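You operate a simulated robot arm through the tools that you are given. There is no shell and no other tool. Be economical: measure what you need, move in short steps, check, and stop when the job is done.

You run a simulated two-armed robot. Do the job below in one go: nothing can be reset, and whatever is moved stays where it is left.

## Task
Put the green pad on the right middle shelf of the cart. Put one of the white tape rolls from the top of the back bench on the top of the right blue cabinet. Screw the cap back on the clear bottle with a blue cap. Fetch the white cloth and set it on the top of the left blue cabinet. Take the square yellow plug and put it in the blue box on the top of the wooden bench. Put the long steel plug with a black band on the top of the white cabinet away on the top of the wooden bench. Put two of the steel union with red bands from the ledge of the cart on the left middle shelf of the cart. Any order will do.

Only the result counts: the job must be done as asked and must still hold three seconds after the hand-in. Knocking over, shifting, dropping, spilling or breaking anything else fails it. A push-on lid holds only when it is set on centred and level and pressed home; a screw cap is set on level and turned clockwise until tight. Flat cloth is picked up by pressing the open fingertips on it (5 to 10 N) and closing them slowly along it; thin cloth reads only 2 to 8 mm in the jaws.

## Robot
Two 7-joint arms with two-finger parallel grippers on one trunk, on a base that drives. Base frame: it is fixed to the floor where the robot stands at the start and does not move with it; the origin is under the middle of the robot, x ahead of it, y to its left, z up; the surface under the hand at the start is at about z = 850. Readings come in mm, degrees, newtons and seconds.
The left shoulder is at the start at [80, 131, 947], the right one opposite. With the tool pointing down near the work surface each hand reaches from about 400 to 860 mm from the robot's upright axis, wherever it stands, measured 20 degrees to its own side. Places, roughly: blue box (15x10x8 cm) [3100, 5800, 900]; clear bottle with a blue cap (6x6x15 cm) [5900, 1400, 1000]; green pad (8x6x6 cm) [500, 200, 900]; left middle shelf of the cart [3000, 2800, 600]; long steel plug with a black band (3x4x11 cm) [2700, 3500, 1000]; right middle shelf of the cart [3000, 1900, 600]; square yellow plug (3x3x6 cm) [2700, 5900, 900]; steel union with red bands (8x3x3 cm) [2800, 2100, 1000]; top of the left blue cabinet (40x24 cm) [5780, 3380, 900]; top of the right blue cabinet [6000, 2800, 900]; top of the wooden bench [3000, 6500, 900]; white cloth (9x7x5 cm) [6000, 1300, 900]; white tape roll (6x6x6 cm) [6100, 1100, 900]. Payload 1.57 kg a hand.
The TCP of each hand is the grasp point between the finger pads, 30 mm short of the fingertips. In the tool frame z runs along the fingers and y along their closing line. Largest opening 110 mm; finger width 24, thickness 12; the body of the gripper, 48 by 112 mm, starts 78 mm behind the TCP.
Orientation is that of the tool frame in the base frame, as a unit quaternion [w, x, y, z]. With the fingers straight down and closing along the base's y, the tool's x points along the base's -x, its y along +y and its z along -z.

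## Interface
- The arms move only by the tool nudge_tool. It takes "left_plan", "right_plan" or both (then of equal length, played together; a hand with none holds still); each is a list that holds one entry, the list of rows, each a list of 7 numbers: the shift along the tool's x, y, z in mm, then the turn, a rotation vector about the tool's x, y, z in degrees, then the closure in counts, from 0 (fully open) to 255 (shut). In form: [[[dx, dy, dz, wx, wy, wz, gripper], ...]]. A call has 1 to 20 rows; each row shifts and turns the commanded pose from where the row before left it, along the tool's axes as they then stand. A row lasts 0.2 s, in which the tool goes at most 50 mm and 8.6 degrees; a call with a longer step from one row to the next is refused whole, and so is a gripper value outside its range. Where a pose cannot be reached the arm comes as near as it can. A force on the tool above 40 N (or 10 N above the force at the start of the call, whichever is more), or a blocked arm, ends the call early, and 0.2 s more pass. Each finger travels about 108 mm/s and halts on what it meets, pressing with about 26 N; the grip force reading is that of the motor and also rises with nothing between the fingers. The clock runs only during rows and for 0.2 s after the last one: add rows that do not move to give the fingers time. The reply holds the time, the measured pose of the TCP, the force on the tool along the base axes, the opening and the grip force, in the units named above and with some noise, with the torque about the TCP (base axes, N m) and any sound that the robot's microphone picked up, and new pictures: "show" is both (left out), scene, wrist or none (wrist: the cameras of the hands that moved).
- Cameras (640 x 400 px; columns grow to the right, rows downward): "scene" is now at [-46.7, 16.8, 1434.5]; the picture's right is [0.32, -0.95, 0.00], its down [-0.51, -0.17, -0.84] and it looks along [0.80, 0.27, -0.54] (base axes); focal length 265 px, centre (320, 200). "left" rides on the left gripper at [70, -16, -141] in its tool frame; the picture's right is [0.23, 0.97, 0.00], its down [-0.86, 0.20, -0.48] and it looks along [-0.47, 0.11, 0.88] (tool axes); focal length 222 px, centre (320, 200). "right" rides on the right gripper at [70, 16, -141] in its tool frame; the picture's right is [-0.23, 0.97, 0.00], its down [-0.86, -0.20, -0.48] and it looks along [-0.47, -0.11, 0.88] (tool axes); focal length 222 px, centre (320, 200). There is no depth. A picture from a camera that has moved, and an enlarged one, comes with that camera's place and axes in the base frame and with its lens. The place of the scene camera against the robot may be out by one fixed shift of up to 25 mm in any direction.
- drive_base(legs): drives the robot by 1 to 6 legs, each [ahead, left, turn to the left] in mm, mm and degrees, along the robot's own axes; the way and the turn of a leg run together, so that a leg with both is an arc; at most 1500 mm and 180 degrees a leg. The arms and the cameras ride along, it lands a little off, and it stops where it bumps. It gives what a move gives, and a new picture of the scene camera.
- turn_head(pan, tilt): turns the head with the scene camera to pan (to the left, within 109 degrees either way) and tilt (down, from -29 to 69), counted from straight ahead of the robot. It gives what a move gives, and a new picture of the scene camera.
- enlarge(camera, box): a new picture of the part [left, top, right, bottom] of that camera's present view, enlarged. The clock stands still meanwhile.
- sign_off(): hands the job in; it is judged then, once.

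Work in short steps. Places have to be worked out from the pictures, the camera data and where the tool is seen: move nearer, look again, correct. Check each grasp and each placing, and mend what went wrong. You have 217 turns and 260 pictures in all, those below and enlarged ones among them. Open the grippers and draw the arms clear of the work before you hand the job in, unless the task says otherwise; then end with one line.

The tools are called after "Request:" as name(argument=value, ...) on one line, values as JSON. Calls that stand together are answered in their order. nudge_tool: Moves the arms, as the interface text tells. Its arguments: {"type":"object","properties":{"left_plan":{"type":"array"},"right_plan":{"type":"array"},"show":{"type":"string","enum":["both","scene","wrist","none"]}},"required":[]} The other tools are called the same way: drive_base (legs) drives the base; turn_head (pan, tilt) turns the head that bears the scene camera; enlarge (camera, box) takes an enlarged picture of a part of a camera's view; sign_off () hands the job in.

At the start:

```text
clock: 0.0
left_ee_pos: [393.2, 373.3, 1102.5]
left_tool_rot: [0.0, 0.0, 1.0, 0.0]
left_contact_force: [0.0, 0.4, 0.5]
left_moment: [-0.03, -0.03, -0.01]
left_grip_width: 110.1
left_grip_force: 0.0
right_ee_pos: [510.6, -12.9, 1174.2]
right_tool_rot: [0.0, 0.0, 1.0, 0.0]
right_contact_force: [0.6, 0.2, -0.1]
right_moment: [-0.01, 0.01, -0.01]
right_grip_width: 110.0
right_grip_force: 0.1
robot x, y, heading: [-1.1, 0.5, -0.2]
head pan, tilt: [18.5, 32.8]
```

scene: 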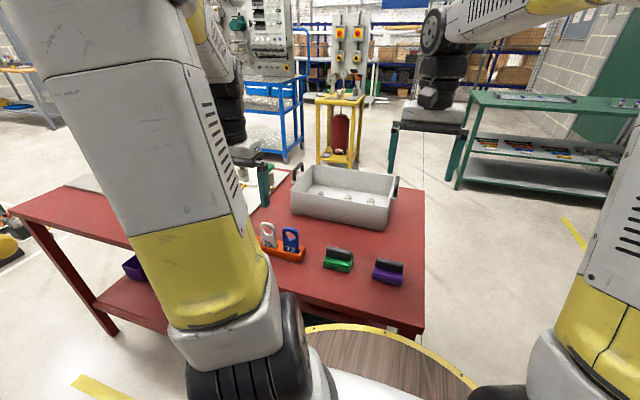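
right: 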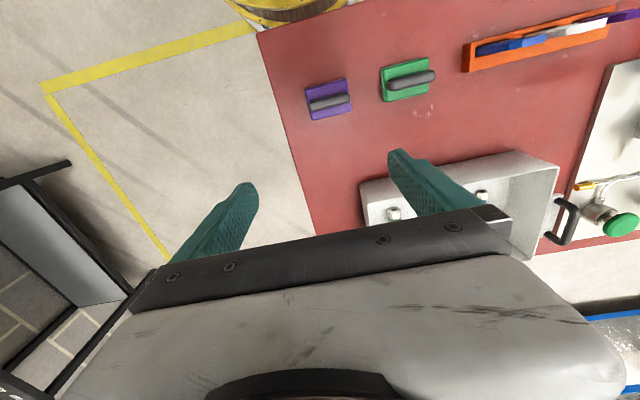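
left: 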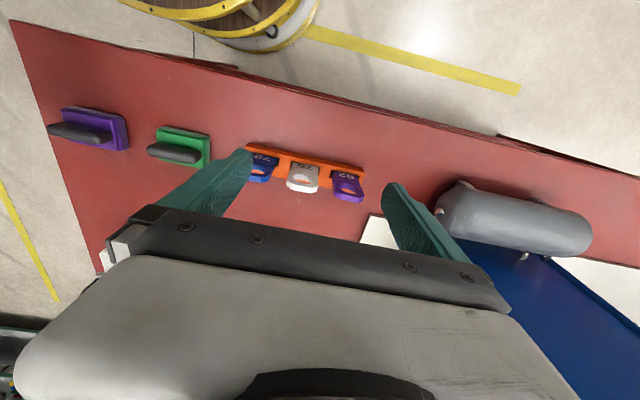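

The green pad seems to lie near (480, 150), agreed by both wrist cameras. I look closer at its shape before grasping.

Request:
enlarge(camera="right", box=[280, 40, 480, 165])

Request:
enlarge(camera="scene", box=[250, 210, 450, 335])

```text
3.20 times, centred on (380, 102) of right
camera zoom: at [441.6, 4.7, 1315.5], right [0.23, 0.97, 0.0], down [0.86, -0.2, 0.48], along [0.47, -0.11, -0.88], focal length 711 px, centre (128, 512)
```

zoom: 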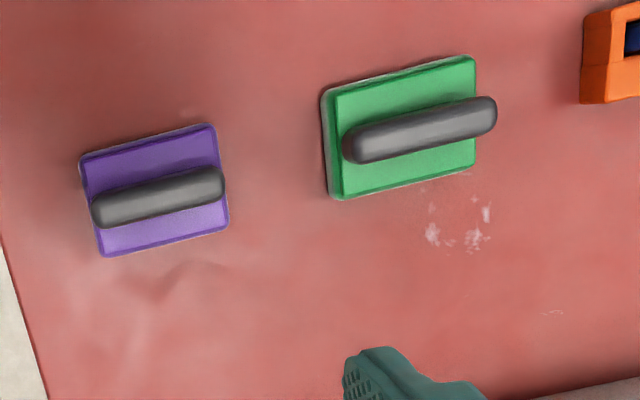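

```text
3.20 times, centred on (350, 272) of scene
camera zoom: at [-46.7, 16.8, 1434.5], right [0.32, -0.95, 0.0], down [-0.51, -0.17, -0.84], along [0.8, 0.27, -0.54], focal length 848 px, centre (224, -32)
```

zoom: 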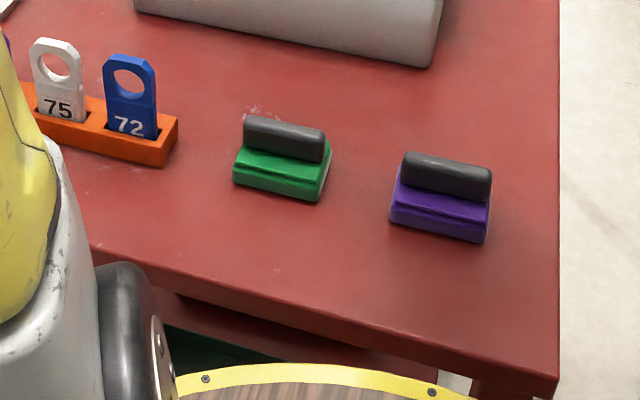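

Handle runs along y, centred at about (478, 147), top near z 905. Before choosing the grip, I look at the cart from here.

Request:
turn_head(pan=36, tilt=12)

Request:
enlarge(camera="scene", box=[200, 100, 440, 250])

```text
clock: 0.8
left_ee_pos: [393.2, 372.1, 1101.7]
left_tool_rot: [0.0, 0.001, 1.0, 0.0]
left_contact_force: [-0.8, 0.1, -0.2]
left_moment: [0.03, 0.02, 0.0]
left_grip_width: 110.0
left_grip_force: 0.0
right_ee_pos: [511.6, -12.3, 1175.3]
right_tool_rot: [0.0, 0.0, 1.0, 0.0]
right_contact_force: [0.4, 0.5, 0.3]
right_moment: [-0.05, 0.0, -0.02]
right_grip_width: 110.0
right_grip_force: 0.1
robot x, y, heading: [-0.3, -0.2, -0.1]
head pan, tilt: [36.0, 12.0]
camera scene: at [-55.8, 43.3, 1467.9], right [0.59, -0.81, 0.0], down [-0.17, -0.12, -0.98], along [0.79, 0.57, -0.21], focal length 265 px, centre (320, 200)
```

scene: 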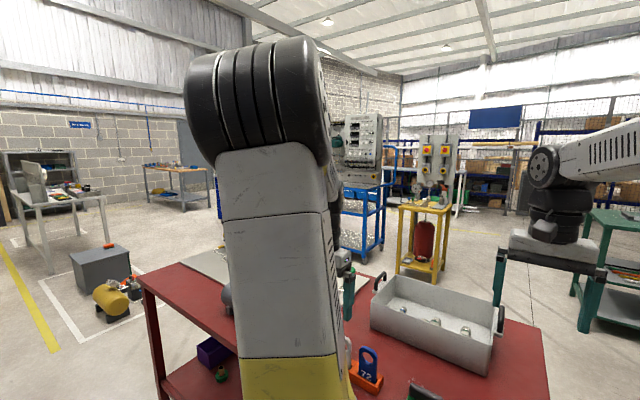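

```text
2.67 times, centred on (320, 175) of scene
camera zoom: at [-55.8, 43.3, 1467.9], right [0.59, -0.81, 0.0], down [-0.17, -0.12, -0.98], along [0.79, 0.57, -0.21], focal length 707 px, centre (320, 267)
```

zoom: 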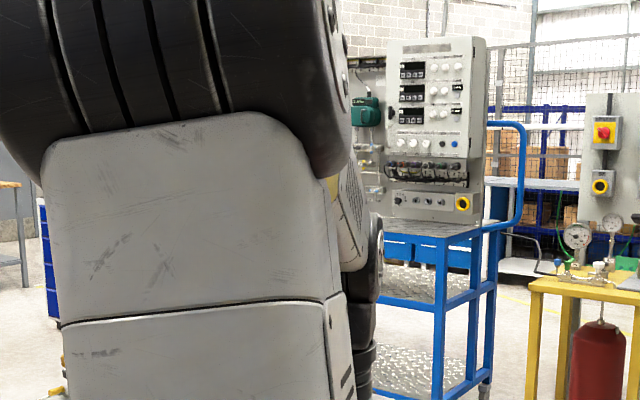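

The cart has drawers above its middle shelf, so I want the pad held by its handle with the fingers strongly tilted. I turn the right tool to point left (+y) and tilt it to about 35° below horizontal, high above the table.

Request:
nudge_tool(right_plan=[[[0, 0, 0, 0, 0, -8.2, 0], [0, 0, 0, 0, 0, -8.2, 0], [0, 0, 0, 0, 0, -8.2, 0], [0, 0, 0, 0, 0, -8.2, 0], [0, 0, 0, 0, 0, -8.2, 0], [0, 0, 0, 0, 0, -8.2, 0], [0, 0, 0, 0, 0, -8.2, 0], [0, 0, 0, 0, 0, -8.2, 0], [0, 0, 0, 0, 0, -8.2, 0], [0, 0, 0, 0, 0, -8.2, 0], [0, 0, 0, 0, 0, -8, 0], [0, 0, 0, 0, -8, 0, 0], [0, 0, 0, 0, -8, 0, 0], [0, 0, 0, 0, -8, 0, 0], [0, 0, 0, 0, -8, 0, 0], [0, 0, 0, 0, -8, 0, 0], [0, 0, 0, 0, -8, 0, 0], [0, 0, 0, 0, -8, 0, 0]]], show="wrist")

```text
clock: 4.6
left_ee_pos: [393.1, 372.4, 1101.3]
left_tool_rot: [0.0, 0.0, 1.0, 0.0]
left_contact_force: [0.1, 0.2, -0.5]
left_moment: [0.01, -0.03, 0.0]
left_grip_width: 110.3
left_grip_force: 0.1
right_ee_pos: [513.0, -11.9, 1175.3]
right_tool_rot: [-0.333, 0.624, -0.624, -0.332]
right_contact_force: [0.2, 0.4, 0.1]
right_moment: [-0.01, -0.02, 0.01]
right_grip_width: 109.9
right_grip_force: 0.0
robot x, y, heading: [-1.1, -1.1, 0.2]
head pan, tilt: [36.0, 12.0]
camera right: at [495.7, -167.8, 1195.3], right [-0.97, 0.13, 0.19], down [0.2, 0.08, 0.98], along [0.11, 0.99, -0.1], focal length 222 px, centre (320, 200)
```

right: 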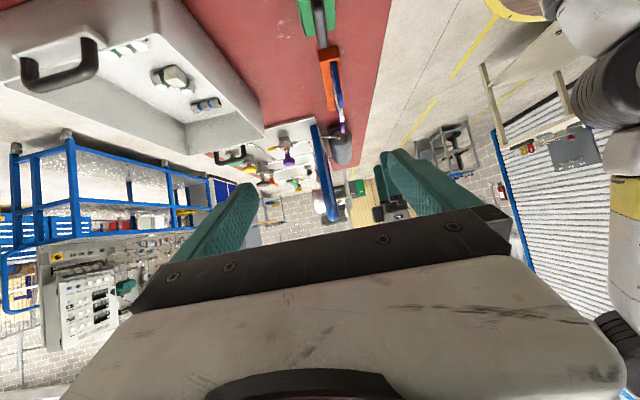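

Orientation is as wanted. I steepen slightly to 40° (to clear the purple pad) and go to a pre-grasp point 120 mm back along the tool axis.

Request:
nudge_tool(right_plan=[[[0, 0, 0, 0, 6, 0, 0], [22, 6.9, 33.6, 0, 0, 0, 0], [22, 6.9, 33.6, 0, 0, 0, 0], [22, 6.9, 33.6, 0, 0, 0, 0], [22, 6.9, 33.6, 0, 0, 0, 0], [22, 6.9, 33.6, 0, 0, 0, 0], [0, 0, 0, 0, 0, 0, 0]]], show="wrist")

Request:
turn_head(pan=10, tilt=50)

```text
clock: 6.2
left_ee_pos: [393.9, 371.2, 1102.3]
left_tool_rot: [0.0, 0.001, 1.0, 0.0]
left_contact_force: [-0.1, -0.4, 0.2]
left_moment: [0.01, 0.0, 0.0]
left_grip_width: 110.4
left_grip_force: 0.1
right_ee_pos: [478.9, 45.6, 983.1]
right_tool_rot: [-0.298, 0.641, -0.64, -0.299]
right_contact_force: [-0.3, -0.2, 0.8]
right_moment: [-0.01, -0.04, -0.02]
right_grip_width: 110.0
right_grip_force: 0.1
robot x, y, heading: [0.5, 0.0, 0.2]
head pan, tilt: [36.0, 12.0]
camera right: at [461.8, -107.2, 1019.7], right [-0.97, 0.15, 0.17], down [0.2, 0.18, 0.96], along [0.11, 0.97, -0.21], focal length 222 px, centre (320, 200)
```

right: 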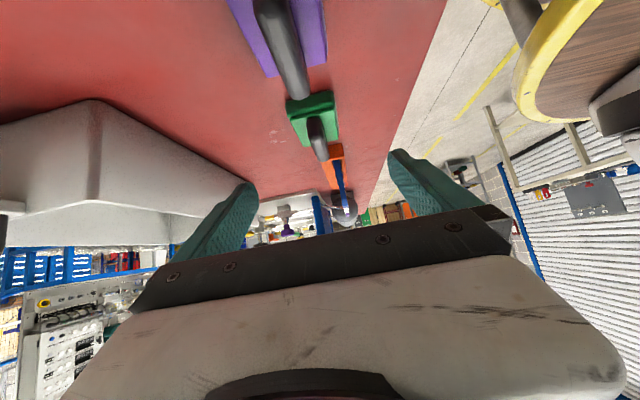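

```text
clock: 7.3
left_ee_pos: [392.5, 371.6, 1101.7]
left_tool_rot: [0.0, 0.0, 1.0, 0.0]
left_contact_force: [-0.2, 0.4, 0.7]
left_moment: [-0.06, -0.05, -0.02]
left_grip_width: 109.9
left_grip_force: 0.2
right_ee_pos: [477.6, 46.0, 983.3]
right_tool_rot: [-0.298, 0.641, -0.64, -0.299]
right_contact_force: [-0.3, -0.5, -0.5]
right_moment: [-0.03, 0.01, 0.01]
right_grip_width: 110.0
right_grip_force: 0.0
robot x, y, heading: [-1.1, -1.9, -0.1]
head pan, tilt: [10.0, 50.0]
camera scene: at [-55.4, 1.9, 1409.4], right [0.17, -0.98, 0.0], down [-0.75, -0.13, -0.64], along [0.63, 0.11, -0.77], focal length 265 px, centre (320, 200)
```

scene: 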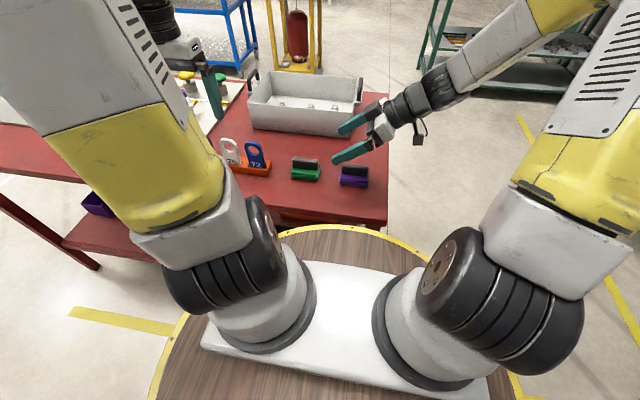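

The fingers straddle the handle. I zoom in to check the handle height from this low viewpoint.

Request:
enlarge(camera="right", box=[260, 80, 380, 180])

Request:
enlarge(camera="scene", box=[270, 110, 430, 210])

```text
4.00 times, centred on (320, 130) of right
camera zoom: at [462.1, -107.3, 1020.1], right [-0.97, 0.15, 0.17], down [0.2, 0.18, 0.96], along [0.11, 0.97, -0.21], focal length 888 px, centre (320, 480)
```

zoom: 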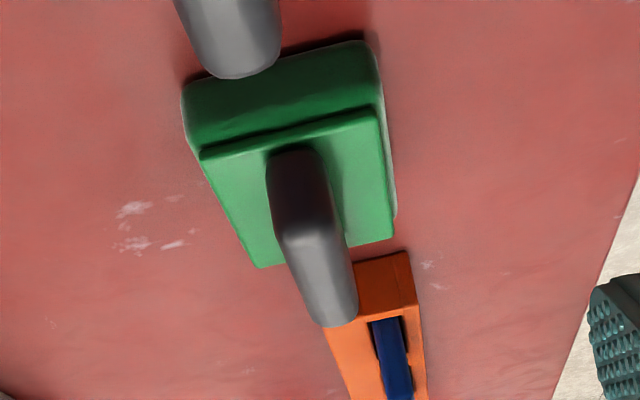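

```text
4.00 times, centred on (350, 160) of scene
camera zoom: at [-55.4, 1.9, 1409.4], right [0.17, -0.98, 0.0], down [-0.75, -0.13, -0.64], along [0.63, 0.11, -0.77], focal length 1060 px, centre (200, 360)
```

zoom: 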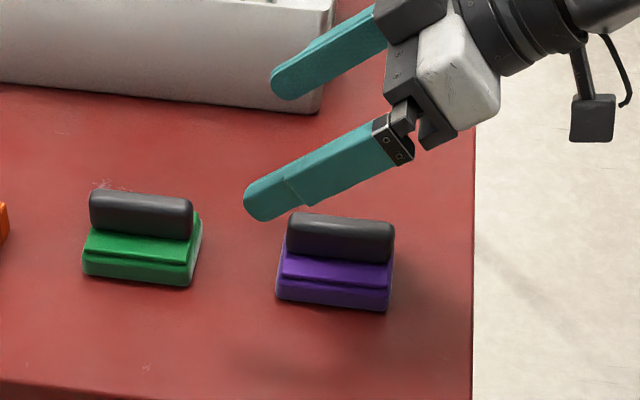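

Handle spans z 879–905, top of pad at 878, camera stalk clears the purple pad. I go in 115 mm along the tool axis and close.

Request:
nudge_tool(right_plan=[[[0.3, 0, 28.7, 0, 0, 0, 0], [0.3, 0, 28.7, 0, 0, 0, 0], [0.3, 0, 28.7, 0, 0, 0, 0], [0.2, 0, 28.7, 0, 0, 0, 0], [0, 0, 0, 0, 0, 0, 0], [0, 0, 0, 0, 0, 0, 120], [0, 0, 0, 0, 0, 0, 200], [0, 0, 0, 0, 0, 0, 255], [0, 0, 0, 0, 0, 0, 255], [0, 0, 0, 0, 0, 0, 255]]], show="scene")

```text
clock: 9.5
left_ee_pos: [393.6, 372.7, 1101.1]
left_tool_rot: [0.0, 0.0, 1.0, 0.0]
left_contact_force: [-0.8, -0.2, -0.1]
left_moment: [0.03, 0.01, 0.02]
left_grip_width: 110.1
left_grip_force: 0.1
right_ee_pos: [476.9, 134.1, 909.7]
right_tool_rot: [-0.299, 0.641, -0.641, -0.299]
right_contact_force: [0.2, -0.2, 1.1]
right_moment: [0.03, 0.03, -0.04]
right_grip_width: 17.3
right_grip_force: 25.9
robot x, y, heading: [1.7, 0.9, -0.0]
head pan, tilt: [10.0, 50.0]
camera scene: at [-55.4, 1.9, 1409.4], right [0.17, -0.98, 0.0], down [-0.75, -0.13, -0.64], along [0.63, 0.11, -0.77], focal length 265 px, centre (320, 200)
```

scene: 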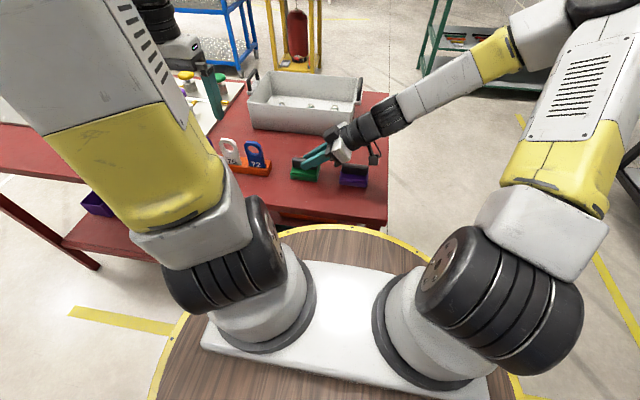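

Gripped at 17.3 mm. I lift straight up 270 mm.

Request:
nudge_tool(right_plan=[[[-15, 0, -13, 0, 0, 0, 255], [-34.5, 0, -28.9, 0, 0, 0, 255], [-34.5, 0, -28.9, 0, 0, 0, 255], [-34.5, 0, -28.9, 0, 0, 0, 255], [-34.5, 0, -28.9, 0, 0, 0, 255], [-34.5, 0, -28.9, 0, 0, 0, 255], [0, 0, 0, 0, 0, 0, 255]]], show="wrist")

Request:
turn_head(pan=60, tilt=25)

```text
clock: 11.1
left_ee_pos: [393.3, 372.1, 1102.4]
left_tool_rot: [0.0, 0.0, 1.0, -0.001]
left_contact_force: [-0.1, -0.4, 0.4]
left_moment: [0.01, 0.02, 0.04]
left_grip_width: 110.0
left_grip_force: 0.1
right_ee_pos: [478.9, 135.2, 1151.2]
right_tool_rot: [0.299, -0.641, 0.641, 0.299]
right_contact_force: [-0.9, 0.4, -0.7]
right_moment: [-0.01, -0.01, 0.0]
right_grip_width: 17.1
right_grip_force: 25.9
robot x, y, heading: [-3.2, 7.1, -0.0]
head pan, tilt: [10.0, 50.0]
camera right: at [463.0, -18.6, 1188.6], right [-0.97, 0.15, 0.17], down [0.2, 0.18, 0.96], along [0.11, 0.97, -0.21], focal length 222 px, centre (320, 200)
```

right: 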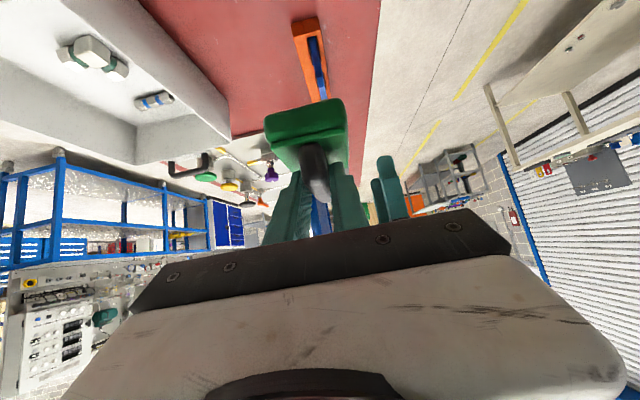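

```text
clock: 12.3
left_ee_pos: [393.0, 372.4, 1102.8]
left_tool_rot: [0.0, 0.0, 1.0, -0.001]
left_contact_force: [0.2, 0.2, -0.2]
left_moment: [0.02, 0.02, -0.03]
left_grip_width: 110.3
left_grip_force: 0.1
right_ee_pos: [479.3, 133.2, 1150.1]
right_tool_rot: [-0.299, 0.641, -0.641, -0.299]
right_contact_force: [0.4, 0.4, -1.8]
right_moment: [-0.02, -0.02, 0.01]
right_grip_width: 17.3
right_grip_force: 26.7
robot x, y, heading: [1.6, -0.9, -0.0]
head pan, tilt: [60.0, 25.0]
camera scene: at [-85.1, 68.3, 1446.8], right [0.87, -0.5, 0.0], down [-0.21, -0.37, -0.91], along [0.45, 0.78, -0.42], focal length 265 px, centre (320, 200)
```

scene: 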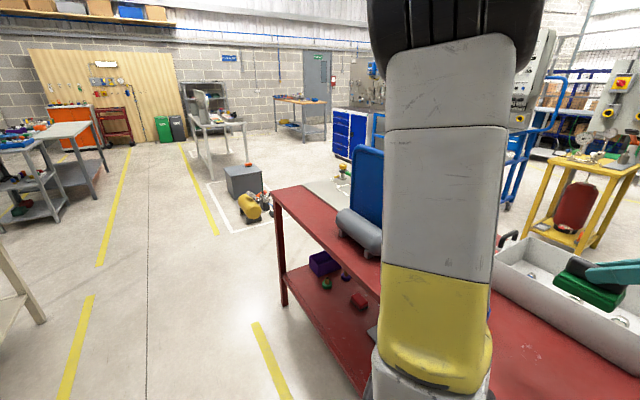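

Pad is secure in the hand. The red bench spans x 374–1041, y −99 to 1430; I drive round its right end to stand in the lane in front of the cart, heading kept.

Request:
drive_base(legs=[[0, -650, 0], [1500, 0, 0], [250, 0, 0], [0, 1500, 0], [0, 600, 0]])

Request:
turn_head(pan=20, tilt=25)

```text
clock: 34.4
left_ee_pos: [2117.6, 1854.5, 1102.7]
left_tool_rot: [0.0, -0.002, 1.0, 0.0]
left_contact_force: [0.8, -0.1, -0.3]
left_moment: [-0.02, 0.02, 0.0]
left_grip_width: 110.1
left_grip_force: 0.1
right_ee_pos: [2206.5, 1617.1, 1152.3]
right_tool_rot: [-0.298, 0.643, -0.639, -0.299]
right_contact_force: [-0.9, 0.2, -0.8]
right_moment: [0.01, 0.02, 0.0]
right_grip_width: 17.3
right_grip_force: 25.6
robot x, y, heading: [1724.1, 1482.4, 0.3]
head pan, tilt: [60.0, 25.0]
camera scene: at [1641.1, 1548.7, 1446.9], right [0.87, -0.5, 0.0], down [-0.21, -0.37, -0.91], along [0.45, 0.79, -0.42], focal length 265 px, centre (320, 200)
```

scene: 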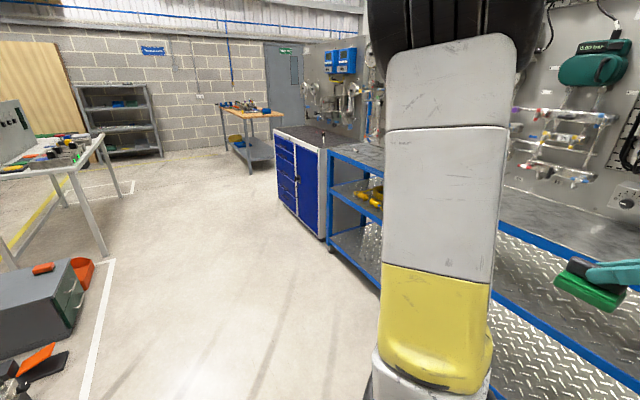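

```text
clock: 35.5
left_ee_pos: [2118.2, 1855.1, 1103.5]
left_tool_rot: [0.0, -0.002, 1.0, 0.001]
left_contact_force: [0.0, 0.4, 0.0]
left_moment: [-0.03, -0.01, -0.01]
left_grip_width: 109.8
left_grip_force: 0.1
right_ee_pos: [2207.0, 1616.9, 1151.4]
right_tool_rot: [-0.298, 0.642, -0.64, -0.299]
right_contact_force: [-0.2, 0.5, -0.3]
right_moment: [-0.03, 0.02, -0.01]
right_grip_width: 16.9
right_grip_force: 26.2
robot x, y, heading: [1726.8, 1481.1, -0.1]
head pan, tilt: [20.0, 25.0]
camera scene: at [1681.8, 1500.7, 1446.9], right [0.35, -0.94, 0.0], down [-0.4, -0.15, -0.91], along [0.85, 0.31, -0.42], focal length 265 px, centre (320, 200)
```

scene: 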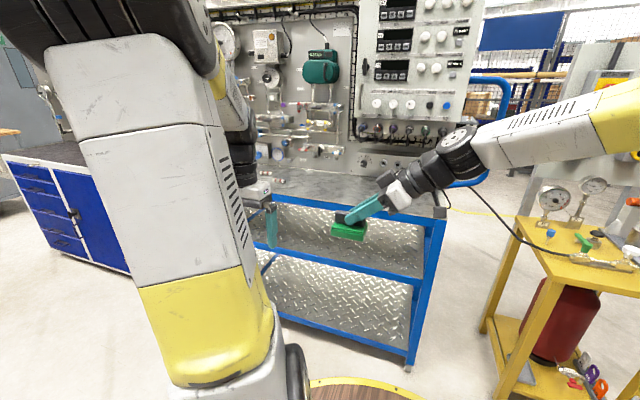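

The cart front is at x≈2720, middle shelf ≈ z 620, top ≈ 940, right front leg y≈1355. I swing the right tool from pointing +y to pointing +x, keeping the pad level, and shift it to the right of the robot.

Request:
nudge_tool(right_plan=[[[0, 0, 0, 6.27, 0, 5.26, 255], [0, 0, 0, 6.27, 0, 5.26, 255], [0, 0, 0, 6.27, 0, 5.26, 255], [0, 0, 0, 6.27, 0, 5.26, 255], [0, 0, 0, 6.27, 0, 5.26, 255], [0, 0, 0, 6.27, 0, 5.26, 255], [0, 0, 0, 6.27, 0, 5.26, 255], [0, 0, 0, 6.27, 0, 5.26, 255], [0, 0, 0, 6.27, 0, 5.26, 255], [0, 0, 0, 6.27, 0, 5.26, 255], [0, 0, 0, 6.27, 0, 5.26, 255], [0, -45, 0, 0, 0, 0, 255], [0, -45, 0, 0, 0, 0, 255], [0, -45, 0, 0, 0, 0, 255], [0, -45, 0, 0, 0, 0, 255], [0, -45, 0, 0, 0, 0, 255], [0, -45, 0, 0, 0, 0, 255], [0, 0, 0, 0, 0, 0, 255]]], show="wrist")

Request:
drive_base(legs=[[350, 520, 0]])

```text
clock: 39.3
left_ee_pos: [2118.5, 1854.9, 1102.7]
left_tool_rot: [0.0, -0.002, 1.0, 0.0]
left_contact_force: [-0.2, 0.5, -0.3]
left_moment: [-0.01, 0.0, 0.01]
left_grip_width: 110.1
left_grip_force: 0.0
right_ee_pos: [2237.0, 1347.6, 1150.6]
right_tool_rot: [0.409, -0.063, 0.91, 0.02]
right_contact_force: [-0.2, 0.9, -1.4]
right_moment: [0.02, 0.02, 0.0]
right_grip_width: 17.2
right_grip_force: 25.8
right hand out of reach, approached as far as the arm can: row 6, 7
robot x, y, heading: [1724.9, 1481.4, 0.5]
head pan, tilt: [20.0, 25.0]
camera right: at [2084.4, 1343.5, 1191.2], right [0.02, 0.99, 0.16], down [0.23, -0.16, 0.96], along [0.97, 0.02, -0.23], focal length 222 px, centre (320, 200)
```

right: 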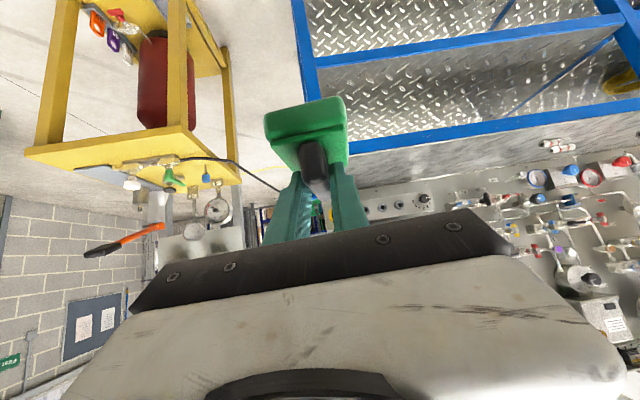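

```text
clock: 42.8
left_ee_pos: [2451.9, 2389.9, 1101.7]
left_tool_rot: [0.0, -0.015, 1.0, -0.001]
left_contact_force: [-0.3, -0.3, -0.3]
left_moment: [0.01, 0.0, -0.02]
left_grip_width: 110.2
left_grip_force: 0.0
right_ee_pos: [2583.8, 1884.5, 1150.6]
right_tool_rot: [0.409, -0.076, 0.909, 0.026]
right_contact_force: [-0.1, -0.6, -0.6]
right_moment: [-0.01, 0.0, -0.02]
right_grip_width: 17.4
right_grip_force: 25.7
robot x, y, heading: [2067.6, 2005.9, 1.8]
head pan, tilt: [20.0, 25.0]
camera scene: at [2023.6, 2024.5, 1446.9], right [0.37, -0.93, 0.0], down [-0.39, -0.16, -0.91], along [0.84, 0.33, -0.42], focal length 265 px, centre (320, 200)
```

scene: 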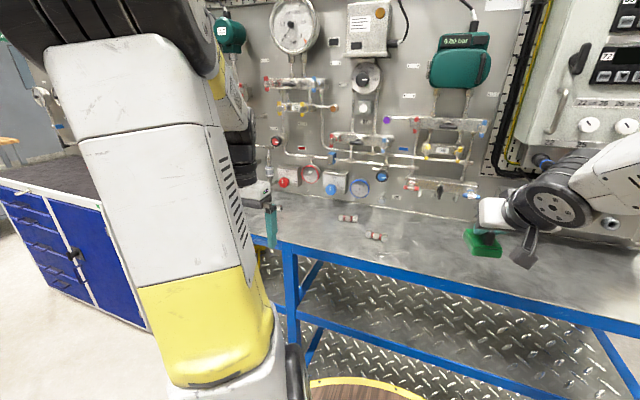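

The pad is now over the front of the cart top; two red-banded unions lie on the cart top. I look down at the shelf on the right to settle edge positions.

Request:
turn_head(pan=-5, tilt=42)

Request:
nudge_tool(right_plan=[[[0, 0, 0, 0, 0, 0, 255]]], show="wrist")

```text
clock: 43.7
left_ee_pos: [2451.8, 2389.8, 1101.5]
left_tool_rot: [0.0, -0.015, 1.0, 0.0]
left_contact_force: [0.3, 0.0, -0.2]
left_moment: [0.0, 0.01, 0.0]
left_grip_width: 110.1
left_grip_force: 0.0
right_ee_pos: [2583.8, 1884.5, 1149.8]
right_tool_rot: [0.409, -0.075, 0.909, 0.025]
right_contact_force: [-0.4, 0.1, -1.4]
right_moment: [0.04, 0.01, -0.02]
right_grip_width: 17.3
right_grip_force: 25.6
robot x, y, heading: [2068.0, 2005.4, 1.6]
head pan, tilt: [-5.0, 42.0]
camera scene: at [2021.5, 1985.7, 1420.7], right [-0.06, -1.0, 0.0], down [-0.67, 0.04, -0.74], along [0.74, -0.04, -0.67], focal length 265 px, centre (320, 200)
```

scene: 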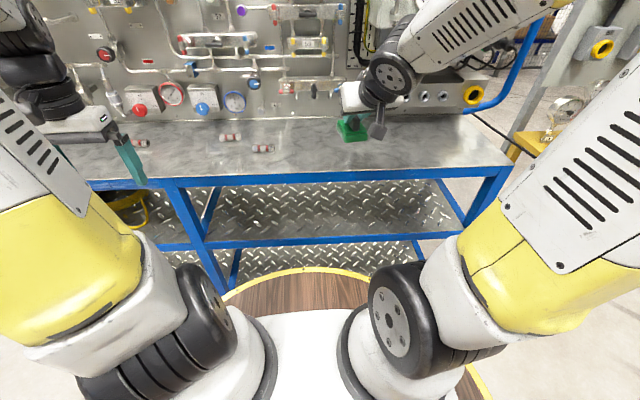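

```text
clock: 44.1
left_ee_pos: [2451.1, 2388.8, 1102.5]
left_tool_rot: [0.0, -0.015, 1.0, 0.0]
left_contact_force: [-0.1, -0.4, 0.3]
left_moment: [-0.03, 0.02, 0.01]
left_grip_width: 109.9
left_grip_force: 0.0
right_ee_pos: [2583.7, 1884.9, 1150.0]
right_tool_rot: [0.409, -0.076, 0.909, 0.026]
right_contact_force: [-0.4, 0.5, -1.4]
right_moment: [0.03, 0.01, -0.02]
right_grip_width: 17.3
right_grip_force: 25.8
robot x, y, heading: [2069.2, 2007.2, 1.9]
head pan, tilt: [-5.0, 42.0]
camera right: at [2430.2, 1878.1, 1191.2], right [-0.01, 0.99, 0.15], down [0.24, -0.15, 0.96], along [0.97, 0.04, -0.23], focal length 222 px, centre (320, 200)
```

right: 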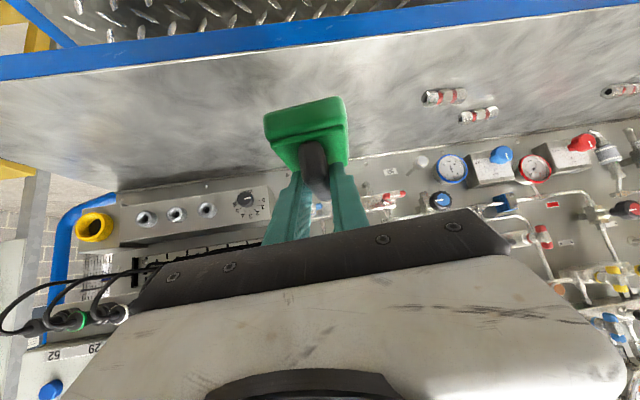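

Fits agree: cart top z≈907, front x≈2690, middle shelf rim z≈600, posts at y≈1364 and 2411, shelf empty. I lower the pad in front of the cart to z≈690.

Request:
nudge_tool(right_plan=[[[0, 0, 0, 0, -1.6, 0, 255], [34.4, 0.7, 30.5, 0, 0, 0, 255], [34.4, 0.7, 30.5, 0, 0, 0, 255], [34.4, 0.7, 30.5, 0, 0, 0, 255], [34.4, 0.7, 30.5, 0, 0, 0, 255], [34.4, 0.7, 30.5, 0, 0, 0, 255], [34.4, 0.7, 30.5, 0, 0, 0, 255], [34.4, 0.7, 30.5, 0, 0, 0, 255], [34.4, 0.7, 30.5, 0, 0, 0, 255], [34.4, 0.7, 30.5, 0, 0, 0, 255], [0, 0, 0, 0, 0, 0, 255]]], show="both")

```text
clock: 46.5
left_ee_pos: [2451.9, 2390.0, 1101.9]
left_tool_rot: [0.001, -0.015, 1.0, 0.0]
left_contact_force: [0.1, 0.1, -0.6]
left_moment: [-0.01, 0.01, 0.0]
left_grip_width: 110.0
left_grip_force: 0.1
right_ee_pos: [2628.3, 1905.2, 770.6]
right_tool_rot: [0.422, -0.074, 0.903, 0.026]
right_contact_force: [-1.0, 0.6, -0.2]
right_moment: [0.0, 0.01, -0.01]
right_grip_width: 17.4
right_grip_force: 25.5
right hand out of reach, approached as far as the arm can: row 3, 4, 5, 10
robot x, y, heading: [2068.8, 2006.1, 1.8]
head pan, tilt: [-5.0, 42.0]
camera scene: at [2021.5, 1985.6, 1420.6], right [-0.06, -1.0, 0.0], down [-0.67, 0.04, -0.74], along [0.74, -0.04, -0.67], focal length 265 px, centre (320, 200)
camera right: at [2473.5, 1898.1, 806.3], right [-0.01, 0.99, 0.16], down [0.21, -0.15, 0.97], along [0.98, 0.04, -0.21], focal length 222 px, centre (320, 200)
```

scene: 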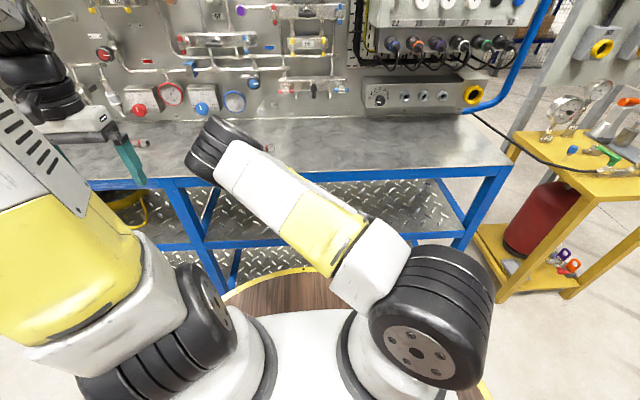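
right: 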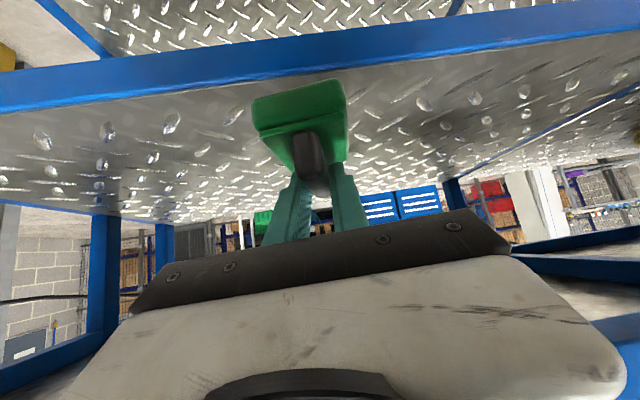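

The arm folds too tightly here (out-of-reach rows), so I back the base 120 mm and then approach with the arm more extended.

Request:
drive_base(legs=[[-120, 0, 0]])

Request:
nudge_tool(right_plan=[[[-25.3, -6.2, 30.3, 0, 0, 0, 255], [-25.3, -6.2, 30.3, 0, 0, 0, 255], [31.4, 0.6, 26.3, 0, 0, 0, 255], [31.4, 0.6, 26.3, 0, 0, 0, 255], [0, 0, 0, 0, 0, 0, 255]]], show="wrist")

```text
clock: 47.7
left_ee_pos: [2330.4, 2386.1, 1102.1]
left_tool_rot: [0.001, -0.014, 1.0, 0.0]
left_contact_force: [0.6, 0.3, 0.5]
left_moment: [-0.02, -0.01, 0.02]
left_grip_width: 109.9
left_grip_force: 0.0
right_ee_pos: [2506.6, 1902.2, 770.1]
right_tool_rot: [0.421, -0.075, 0.904, 0.026]
right_contact_force: [-0.6, -0.3, -0.5]
right_moment: [0.03, -0.01, -0.01]
right_grip_width: 17.4
right_grip_force: 26.4
robot x, y, heading: [1948.7, 2000.7, 1.6]
head pan, tilt: [-5.0, 42.0]
camera scene: at [1900.5, 1982.3, 1420.6], right [-0.06, -1.0, 0.0], down [-0.67, 0.04, -0.74], along [0.74, -0.04, -0.67], focal length 265 px, centre (320, 200)
```

scene: 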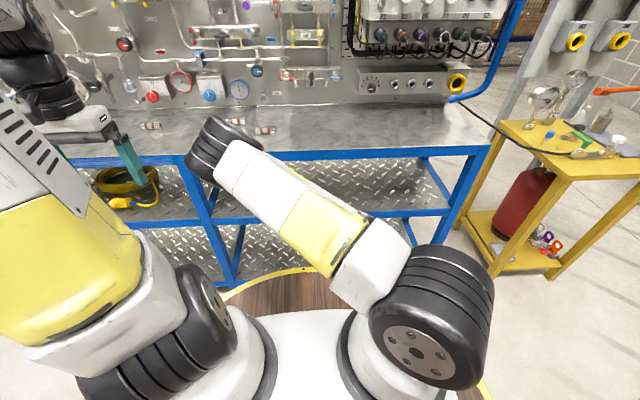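

```text
clock: 48.9
left_ee_pos: [2331.4, 2386.0, 1102.3]
left_tool_rot: [0.0, -0.014, 1.0, 0.0]
left_contact_force: [0.8, 0.6, 0.6]
left_moment: [0.03, 0.04, 0.0]
left_grip_width: 110.1
left_grip_force: 0.1
right_ee_pos: [2567.0, 1947.1, 740.4]
right_tool_rot: [0.421, -0.074, 0.904, 0.025]
right_contact_force: [-0.2, 0.1, -1.0]
right_moment: [-0.03, -0.01, 0.02]
right_grip_width: 17.3
right_grip_force: 25.7
right hand out of reach, approached as far as the arm can: row 1, 2, 3, 4
robot x, y, heading: [1950.5, 2003.6, 1.7]
head pan, tilt: [-5.0, 42.0]
camera right: at [2413.9, 1939.8, 776.6], right [-0.01, 0.99, 0.16], down [0.21, -0.15, 0.97], along [0.98, 0.04, -0.21], focal length 222 px, centre (320, 200)
```

right: 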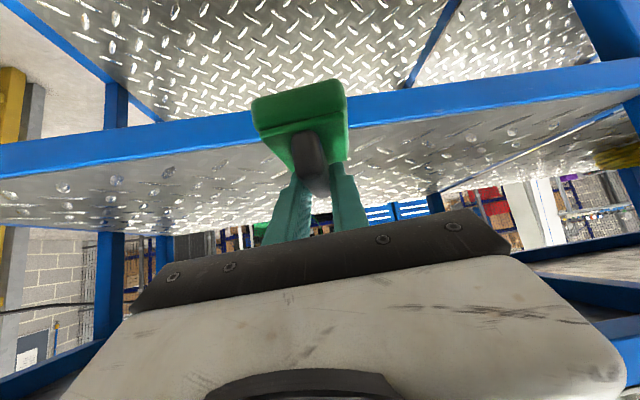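

Still at a joint limit when pointing straight ahead. I yaw the tool 30° to the left (toward the easier side), then lower.

Request:
nudge_tool(right_plan=[[[0, 0, 0, -5.75, -0.1, -4.8, 255], [0, 0, 0, -5.75, -0.1, -4.8, 255], [0, 0, 0, -5.75, -0.1, -4.8, 255], [0, 0, 0, -5.75, -0.1, -4.8, 255], [19.1, 0, 16, 0, 0, 0, 255], [19.1, 0, 16, 0, 0, 0, 255], [0, 0, 0, 0, 0, 0, 255]]], show="wrist")

```text
clock: 50.5
left_ee_pos: [2331.2, 2386.0, 1103.2]
left_tool_rot: [0.0, -0.015, 1.0, 0.0]
left_contact_force: [0.4, 0.2, 0.4]
left_moment: [0.0, 0.03, 0.01]
left_grip_width: 110.2
left_grip_force: 0.1
right_ee_pos: [2538.4, 2017.0, 758.7]
right_tool_rot: [0.4, -0.304, 0.854, 0.134]
right_contact_force: [0.3, -0.1, -1.0]
right_moment: [0.01, -0.01, 0.01]
right_grip_width: 17.5
right_grip_force: 26.3
right hand out of reach, approached as far as the arm can: row 1, 2, 3, 4, 5, 6
robot x, y, heading: [1949.7, 2003.2, 1.5]
head pan, tilt: [-5.0, 42.0]
camera right: at [2408.0, 1934.4, 795.5], right [-0.5, 0.85, 0.16], down [0.26, -0.03, 0.96], along [0.83, 0.52, -0.21], focal length 222 px, centre (320, 200)
```

right: 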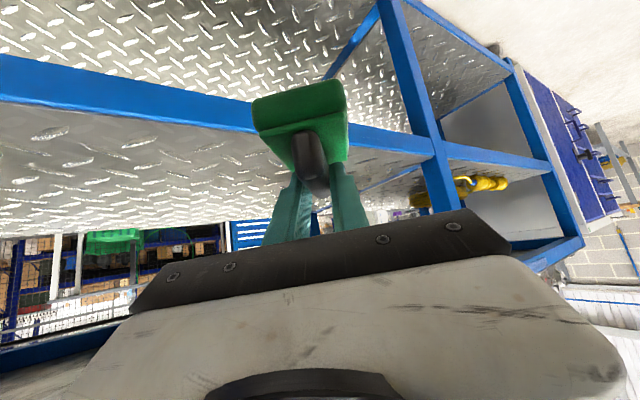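

The wrist centre seems stuck. I look at the arm's shape.

Request:
turn_head(pan=-15, tilt=55)

```text
clock: 51.3
left_ee_pos: [2330.7, 2386.6, 1101.5]
left_tool_rot: [0.001, -0.014, 1.0, 0.0]
left_contact_force: [1.1, -0.6, -0.4]
left_moment: [-0.04, 0.01, -0.04]
left_grip_width: 110.2
left_grip_force: 0.0
right_ee_pos: [2537.8, 2016.8, 759.2]
right_tool_rot: [0.399, -0.305, 0.854, 0.134]
right_contact_force: [-0.1, -0.3, -0.3]
right_moment: [-0.01, 0.02, 0.05]
right_grip_width: 17.6
right_grip_force: 25.0
robot x, y, heading: [1951.9, 2000.2, 1.8]
head pan, tilt: [-15.0, 55.0]
camera scene: at [1887.2, 1970.5, 1402.9], right [-0.23, -0.97, 0.0], down [-0.8, 0.19, -0.57], along [0.56, -0.13, -0.82], focal length 265 px, centre (320, 200)
```

scene: 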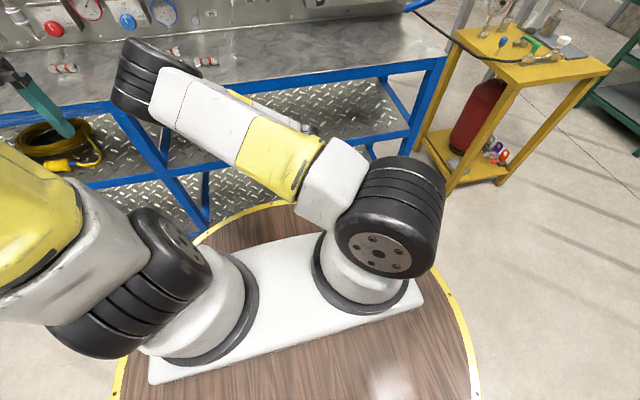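

The elbow has flipped inboard and is folded tight. I back away from the cart and raise the hand to recover the good elbow-out shape.

Request:
drive_base(legs=[[-200, 0, 0]])

Request:
nudge_tool(right_plan=[[[-34.5, 0, -28.9, 0, 0, 0, 255], [-34.5, 0, -28.9, 0, 0, 0, 255], [-34.5, 0, -28.9, 0, 0, 0, 255], [-34.5, 0, -28.9, 0, 0, 0, 255], [-34.5, 0, -28.9, 0, 0, 0, 255], [-34.5, 0, -28.9, 0, 0, 0, 255], [-34.5, 0, -28.9, 0, 0, 0, 255], [-34.5, 0, -28.9, 0, 0, 0, 255], [0, -40, 0, 0, 0, 0, 255], [0, -40, 0, 0, 0, 0, 255], [0, -40, 0, 0, 0, 0, 255], [0, -40, 0, 0, 0, 0, 255], [0, -40, 0, 0, 0, 0, 255], [0, -40, 0, 0, 0, 0, 255], [0, 0, 0, 0, 0, 0, 255]]], show="scene")

```text
clock: 52.9
left_ee_pos: [2127.4, 2381.4, 1102.8]
left_tool_rot: [0.0, -0.016, 1.0, 0.001]
left_contact_force: [0.4, -0.7, -0.8]
left_moment: [0.0, 0.01, 0.0]
left_grip_width: 109.8
left_grip_force: 0.0
right_ee_pos: [2337.0, 2011.4, 759.5]
right_tool_rot: [0.399, -0.306, 0.854, 0.135]
right_contact_force: [-0.7, 0.8, 0.5]
right_moment: [0.02, 0.0, -0.01]
right_grip_width: 17.1
right_grip_force: 26.1
robot x, y, heading: [1745.8, 1993.8, 1.8]
head pan, tilt: [-15.0, 55.0]
camera scene: at [1686.0, 1964.2, 1402.9], right [-0.23, -0.97, 0.0], down [-0.8, 0.19, -0.57], along [0.56, -0.13, -0.82], focal length 265 px, centre (320, 200)
```

scene: 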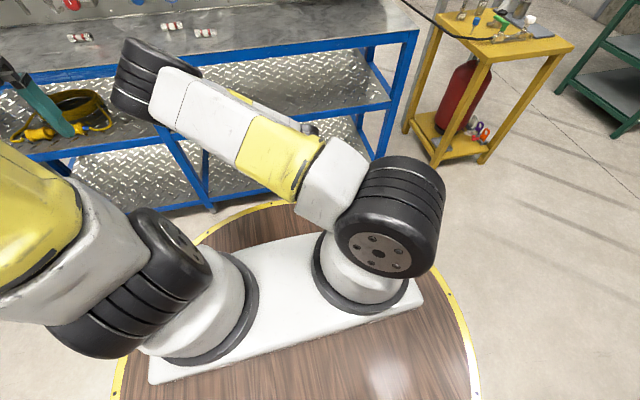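

```text
clock: 56.1
left_ee_pos: [2128.8, 2381.4, 1101.8]
left_tool_rot: [0.0, -0.015, 1.0, 0.0]
left_contact_force: [-0.5, -0.3, 0.2]
left_moment: [0.0, -0.02, -0.03]
left_grip_width: 109.8
left_grip_force: 0.1
right_ee_pos: [2434.0, 1899.8, 1122.7]
right_tool_rot: [0.399, -0.306, 0.854, 0.134]
right_contact_force: [0.1, -0.1, -0.4]
right_moment: [-0.01, 0.01, -0.02]
right_grip_width: 17.3
right_grip_force: 26.5
right hand out of reach, approached as far as the arm can: row 12, 13, 14
robot x, y, heading: [1747.3, 1996.7, 1.5]
head pan, tilt: [-15.0, 55.0]
camera scene: at [1686.0, 1964.2, 1402.9], right [-0.23, -0.97, 0.0], down [-0.8, 0.19, -0.57], along [0.56, -0.13, -0.82], focal length 265 px, centre (320, 200)
```

scene: 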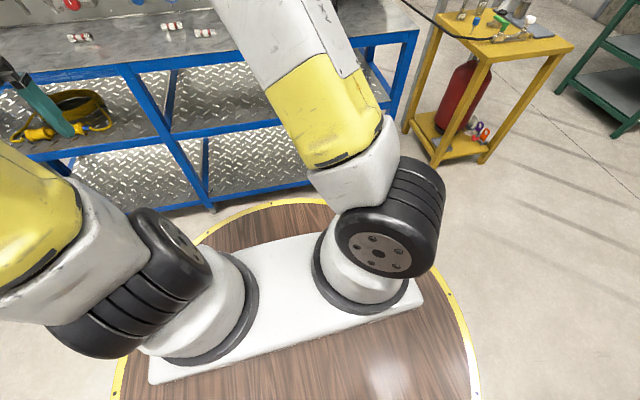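

I unwind the wrist the way it came: pitch to tool-down, yaw back to straight ahead, then pitch up again to 40°.

Request:
nudge_tool(right_plan=[[[22.7, 27.8, -27.1, 0, 0, 0, 255], [22.7, 27.8, -27.1, 0, 0, 0, 255], [0, 0, 0, 0, 8.3, 0, 255], [0, 0, 0, 0, 8.3, 0, 255], [0, 0, 0, 0, 8.3, 0, 255], [0, 0, 0, 0, 8.3, 0, 255], [0, 0, 0, 0, 8.3, 0, 255], [0, 0, 0, 0, 8.3, 0, 255], [0, 0, 0, 0, 0, 7.8, 255], [0, 0, 0, 0, 0, 7.8, 255], [0, 0, 0, 0, 0, 7.8, 255], [0, 0, 0, 0, 0, 7.8, 255], [0, 0, 0, 0, 0, 7.8, 255], [0, 0, 0, 0, 0, 0, 255]]], show="scene")

```text
clock: 59.1
left_ee_pos: [2128.5, 2381.6, 1102.1]
left_tool_rot: [0.0, -0.015, 1.0, 0.0]
left_contact_force: [0.1, 0.7, 0.1]
left_moment: [0.02, -0.02, 0.05]
left_grip_width: 110.0
left_grip_force: 0.1
right_ee_pos: [2341.9, 1897.1, 1122.7]
right_tool_rot: [0.004, -0.001, 1.0, -0.005]
right_contact_force: [0.0, -0.8, -0.7]
right_moment: [-0.02, 0.0, 0.0]
right_grip_width: 17.2
right_grip_force: 25.3
robot x, y, heading: [1744.5, 1996.3, 1.5]
head pan, tilt: [-15.0, 55.0]
camera scene: at [1686.0, 1964.2, 1402.9], right [-0.23, -0.97, 0.0], down [-0.8, 0.19, -0.57], along [0.56, -0.13, -0.82], focal length 265 px, centre (320, 200)
```

scene: 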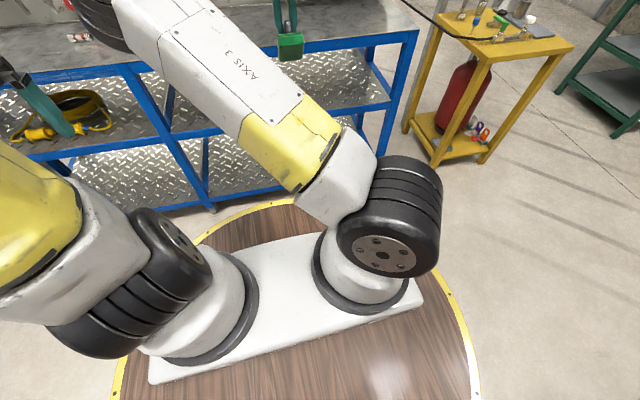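

Tool straight down now. I move the hand outward-right and pitch up to 40° again, watching for reach notes.

Request:
nudge_tool(right_plan=[[[-30, -40, 0, 0, 0, 0, 255], [-30, -40, 0, 0, 0, 0, 255], [-30, -40, 0, 0, 0, 0, 255], [0, 0, 0, 0, -8.3, 0, 255], [0, 0, 0, 0, -8.3, 0, 255], [0, 0, 0, 0, -8.3, 0, 255], [0, 0, 0, 0, -8.3, 0, 255], [0, 0, 0, 0, -8.3, 0, 255], [0, 0, 0, 0, -8.3, 0, 255], [0, 0, 0, 0, 0, 0, 255]]], show="scene")

```text
clock: 61.3
left_ee_pos: [2129.0, 2380.8, 1102.4]
left_tool_rot: [0.0, -0.015, 1.0, 0.0]
left_contact_force: [-0.1, 0.2, 1.4]
left_moment: [0.03, -0.01, 0.02]
left_grip_width: 110.0
left_grip_force: 0.1
right_ee_pos: [2365.3, 1869.7, 1123.3]
right_tool_rot: [0.425, -0.002, 0.905, -0.006]
right_contact_force: [-0.7, -0.4, -0.3]
right_moment: [-0.03, -0.01, -0.01]
right_grip_width: 17.4
right_grip_force: 25.2
right hand out of reach, approached as far as the arm can: row 1, 2, 3
robot x, y, heading: [1747.7, 1993.7, 1.8]
head pan, tilt: [-15.0, 55.0]
camera scene: at [1685.9, 1964.2, 1402.9], right [-0.23, -0.97, 0.0], down [-0.8, 0.19, -0.57], along [0.56, -0.13, -0.82], focal length 265 px, centre (320, 200)
```

scene: 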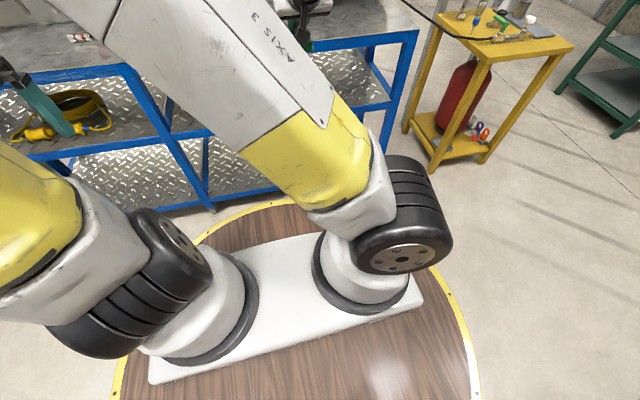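

Pitch is right now (yaw 0, 40°). The elbow is still inboard, so I extend the hand forward to straighten the arm, planning to descend extended and then drive the base in.

Request:
nudge_tool(right_plan=[[[-28.7, 0, 34.6, 0, 0, 0, 255], [-28.7, 0, 34.6, 0, 0, 0, 255], [-28.7, 0, 34.6, 0, 0, 0, 255], [-28.7, 0, 34.6, 0, 0, 0, 255], [-28.7, 0, 34.6, 0, 0, 0, 255], [0, 0, 0, 0, 0, 0, 255]]], show="scene")

```text
clock: 62.7
left_ee_pos: [2128.4, 2381.3, 1101.9]
left_tool_rot: [0.001, -0.015, 1.0, 0.001]
left_contact_force: [0.2, -0.3, -0.3]
left_moment: [-0.04, -0.02, -0.04]
left_grip_width: 109.7
left_grip_force: 0.1
right_ee_pos: [2558.6, 1885.7, 1109.4]
right_tool_rot: [0.425, -0.003, 0.905, -0.004]
right_contact_force: [0.4, -0.2, -1.0]
right_moment: [0.01, 0.01, 0.0]
right_grip_width: 17.3
right_grip_force: 25.8
right hand out of reach, approached as far as the arm can: row 5
robot x, y, heading: [1744.5, 1994.6, 1.7]
head pan, tilt: [-15.0, 55.0]
camera scene: at [1686.3, 1964.4, 1402.9], right [-0.23, -0.97, 0.0], down [-0.8, 0.19, -0.57], along [0.56, -0.13, -0.82], focal length 265 px, centre (320, 200)
```

scene: 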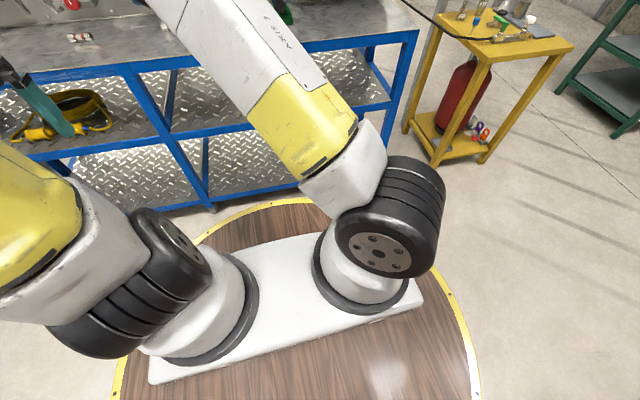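

Now I descend 405 mm with the arm extended; the pad stays ~75 mm in front of the cart.

Request:
nudge_tool(right_plan=[[[34.6, 0, 28.7, 0, 0, 0, 255], [34.6, 0, 28.7, 0, 0, 0, 255], [34.6, 0, 28.7, 0, 0, 0, 255], [34.6, 0, 28.7, 0, 0, 0, 255], [34.6, 0, 28.7, 0, 0, 0, 255], [34.6, 0, 28.7, 0, 0, 0, 255], [34.6, 0, 28.7, 0, 0, 0, 255], [34.6, 0, 28.7, 0, 0, 0, 255], [34.6, 0, 28.7, 0, 0, 0, 255], [0, 0, 0, 0, 0, 0, 255]]], show="both")

```text
clock: 64.9
left_ee_pos: [2129.0, 2381.4, 1102.9]
left_tool_rot: [0.0, -0.015, 1.0, 0.0]
left_contact_force: [0.6, 0.0, -0.2]
left_moment: [-0.02, -0.02, -0.07]
left_grip_width: 110.0
left_grip_force: 0.1
right_ee_pos: [2478.9, 1959.3, 769.7]
right_tool_rot: [0.426, -0.003, 0.905, -0.005]
right_contact_force: [-0.3, -0.1, -0.4]
right_moment: [0.0, -0.01, 0.01]
right_grip_width: 17.0
right_grip_force: 26.0
right hand out of reach, approached as far as the arm can: row 2, 4, 5, 6, 7, 8, 9
robot x, y, heading: [1747.0, 1998.0, 1.8]
head pan, tilt: [-15.0, 55.0]
camera scene: at [1686.0, 1964.2, 1402.9], right [-0.23, -0.97, 0.0], down [-0.8, 0.19, -0.57], along [0.56, -0.13, -0.82], focal length 265 px, centre (320, 200)
camera right: at [2325.9, 1976.8, 804.1], right [0.14, 0.98, 0.16], down [0.18, -0.19, 0.97], along [0.97, -0.11, -0.2], focal length 222 px, centre (320, 200)
```

scene: 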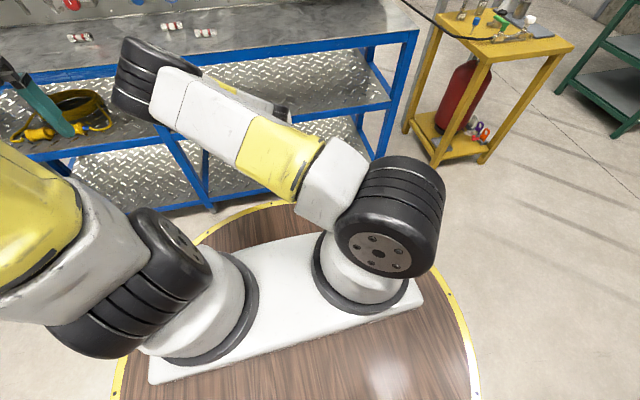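
right: 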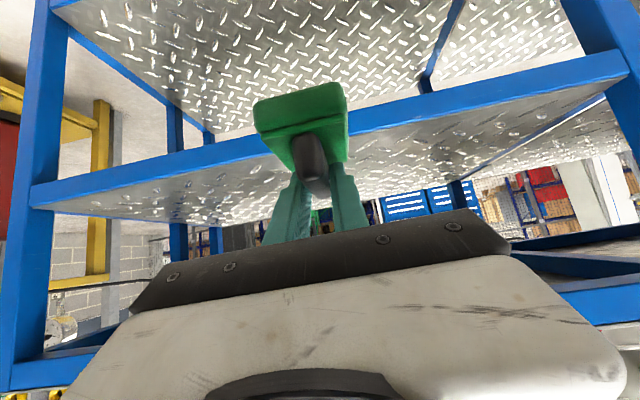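

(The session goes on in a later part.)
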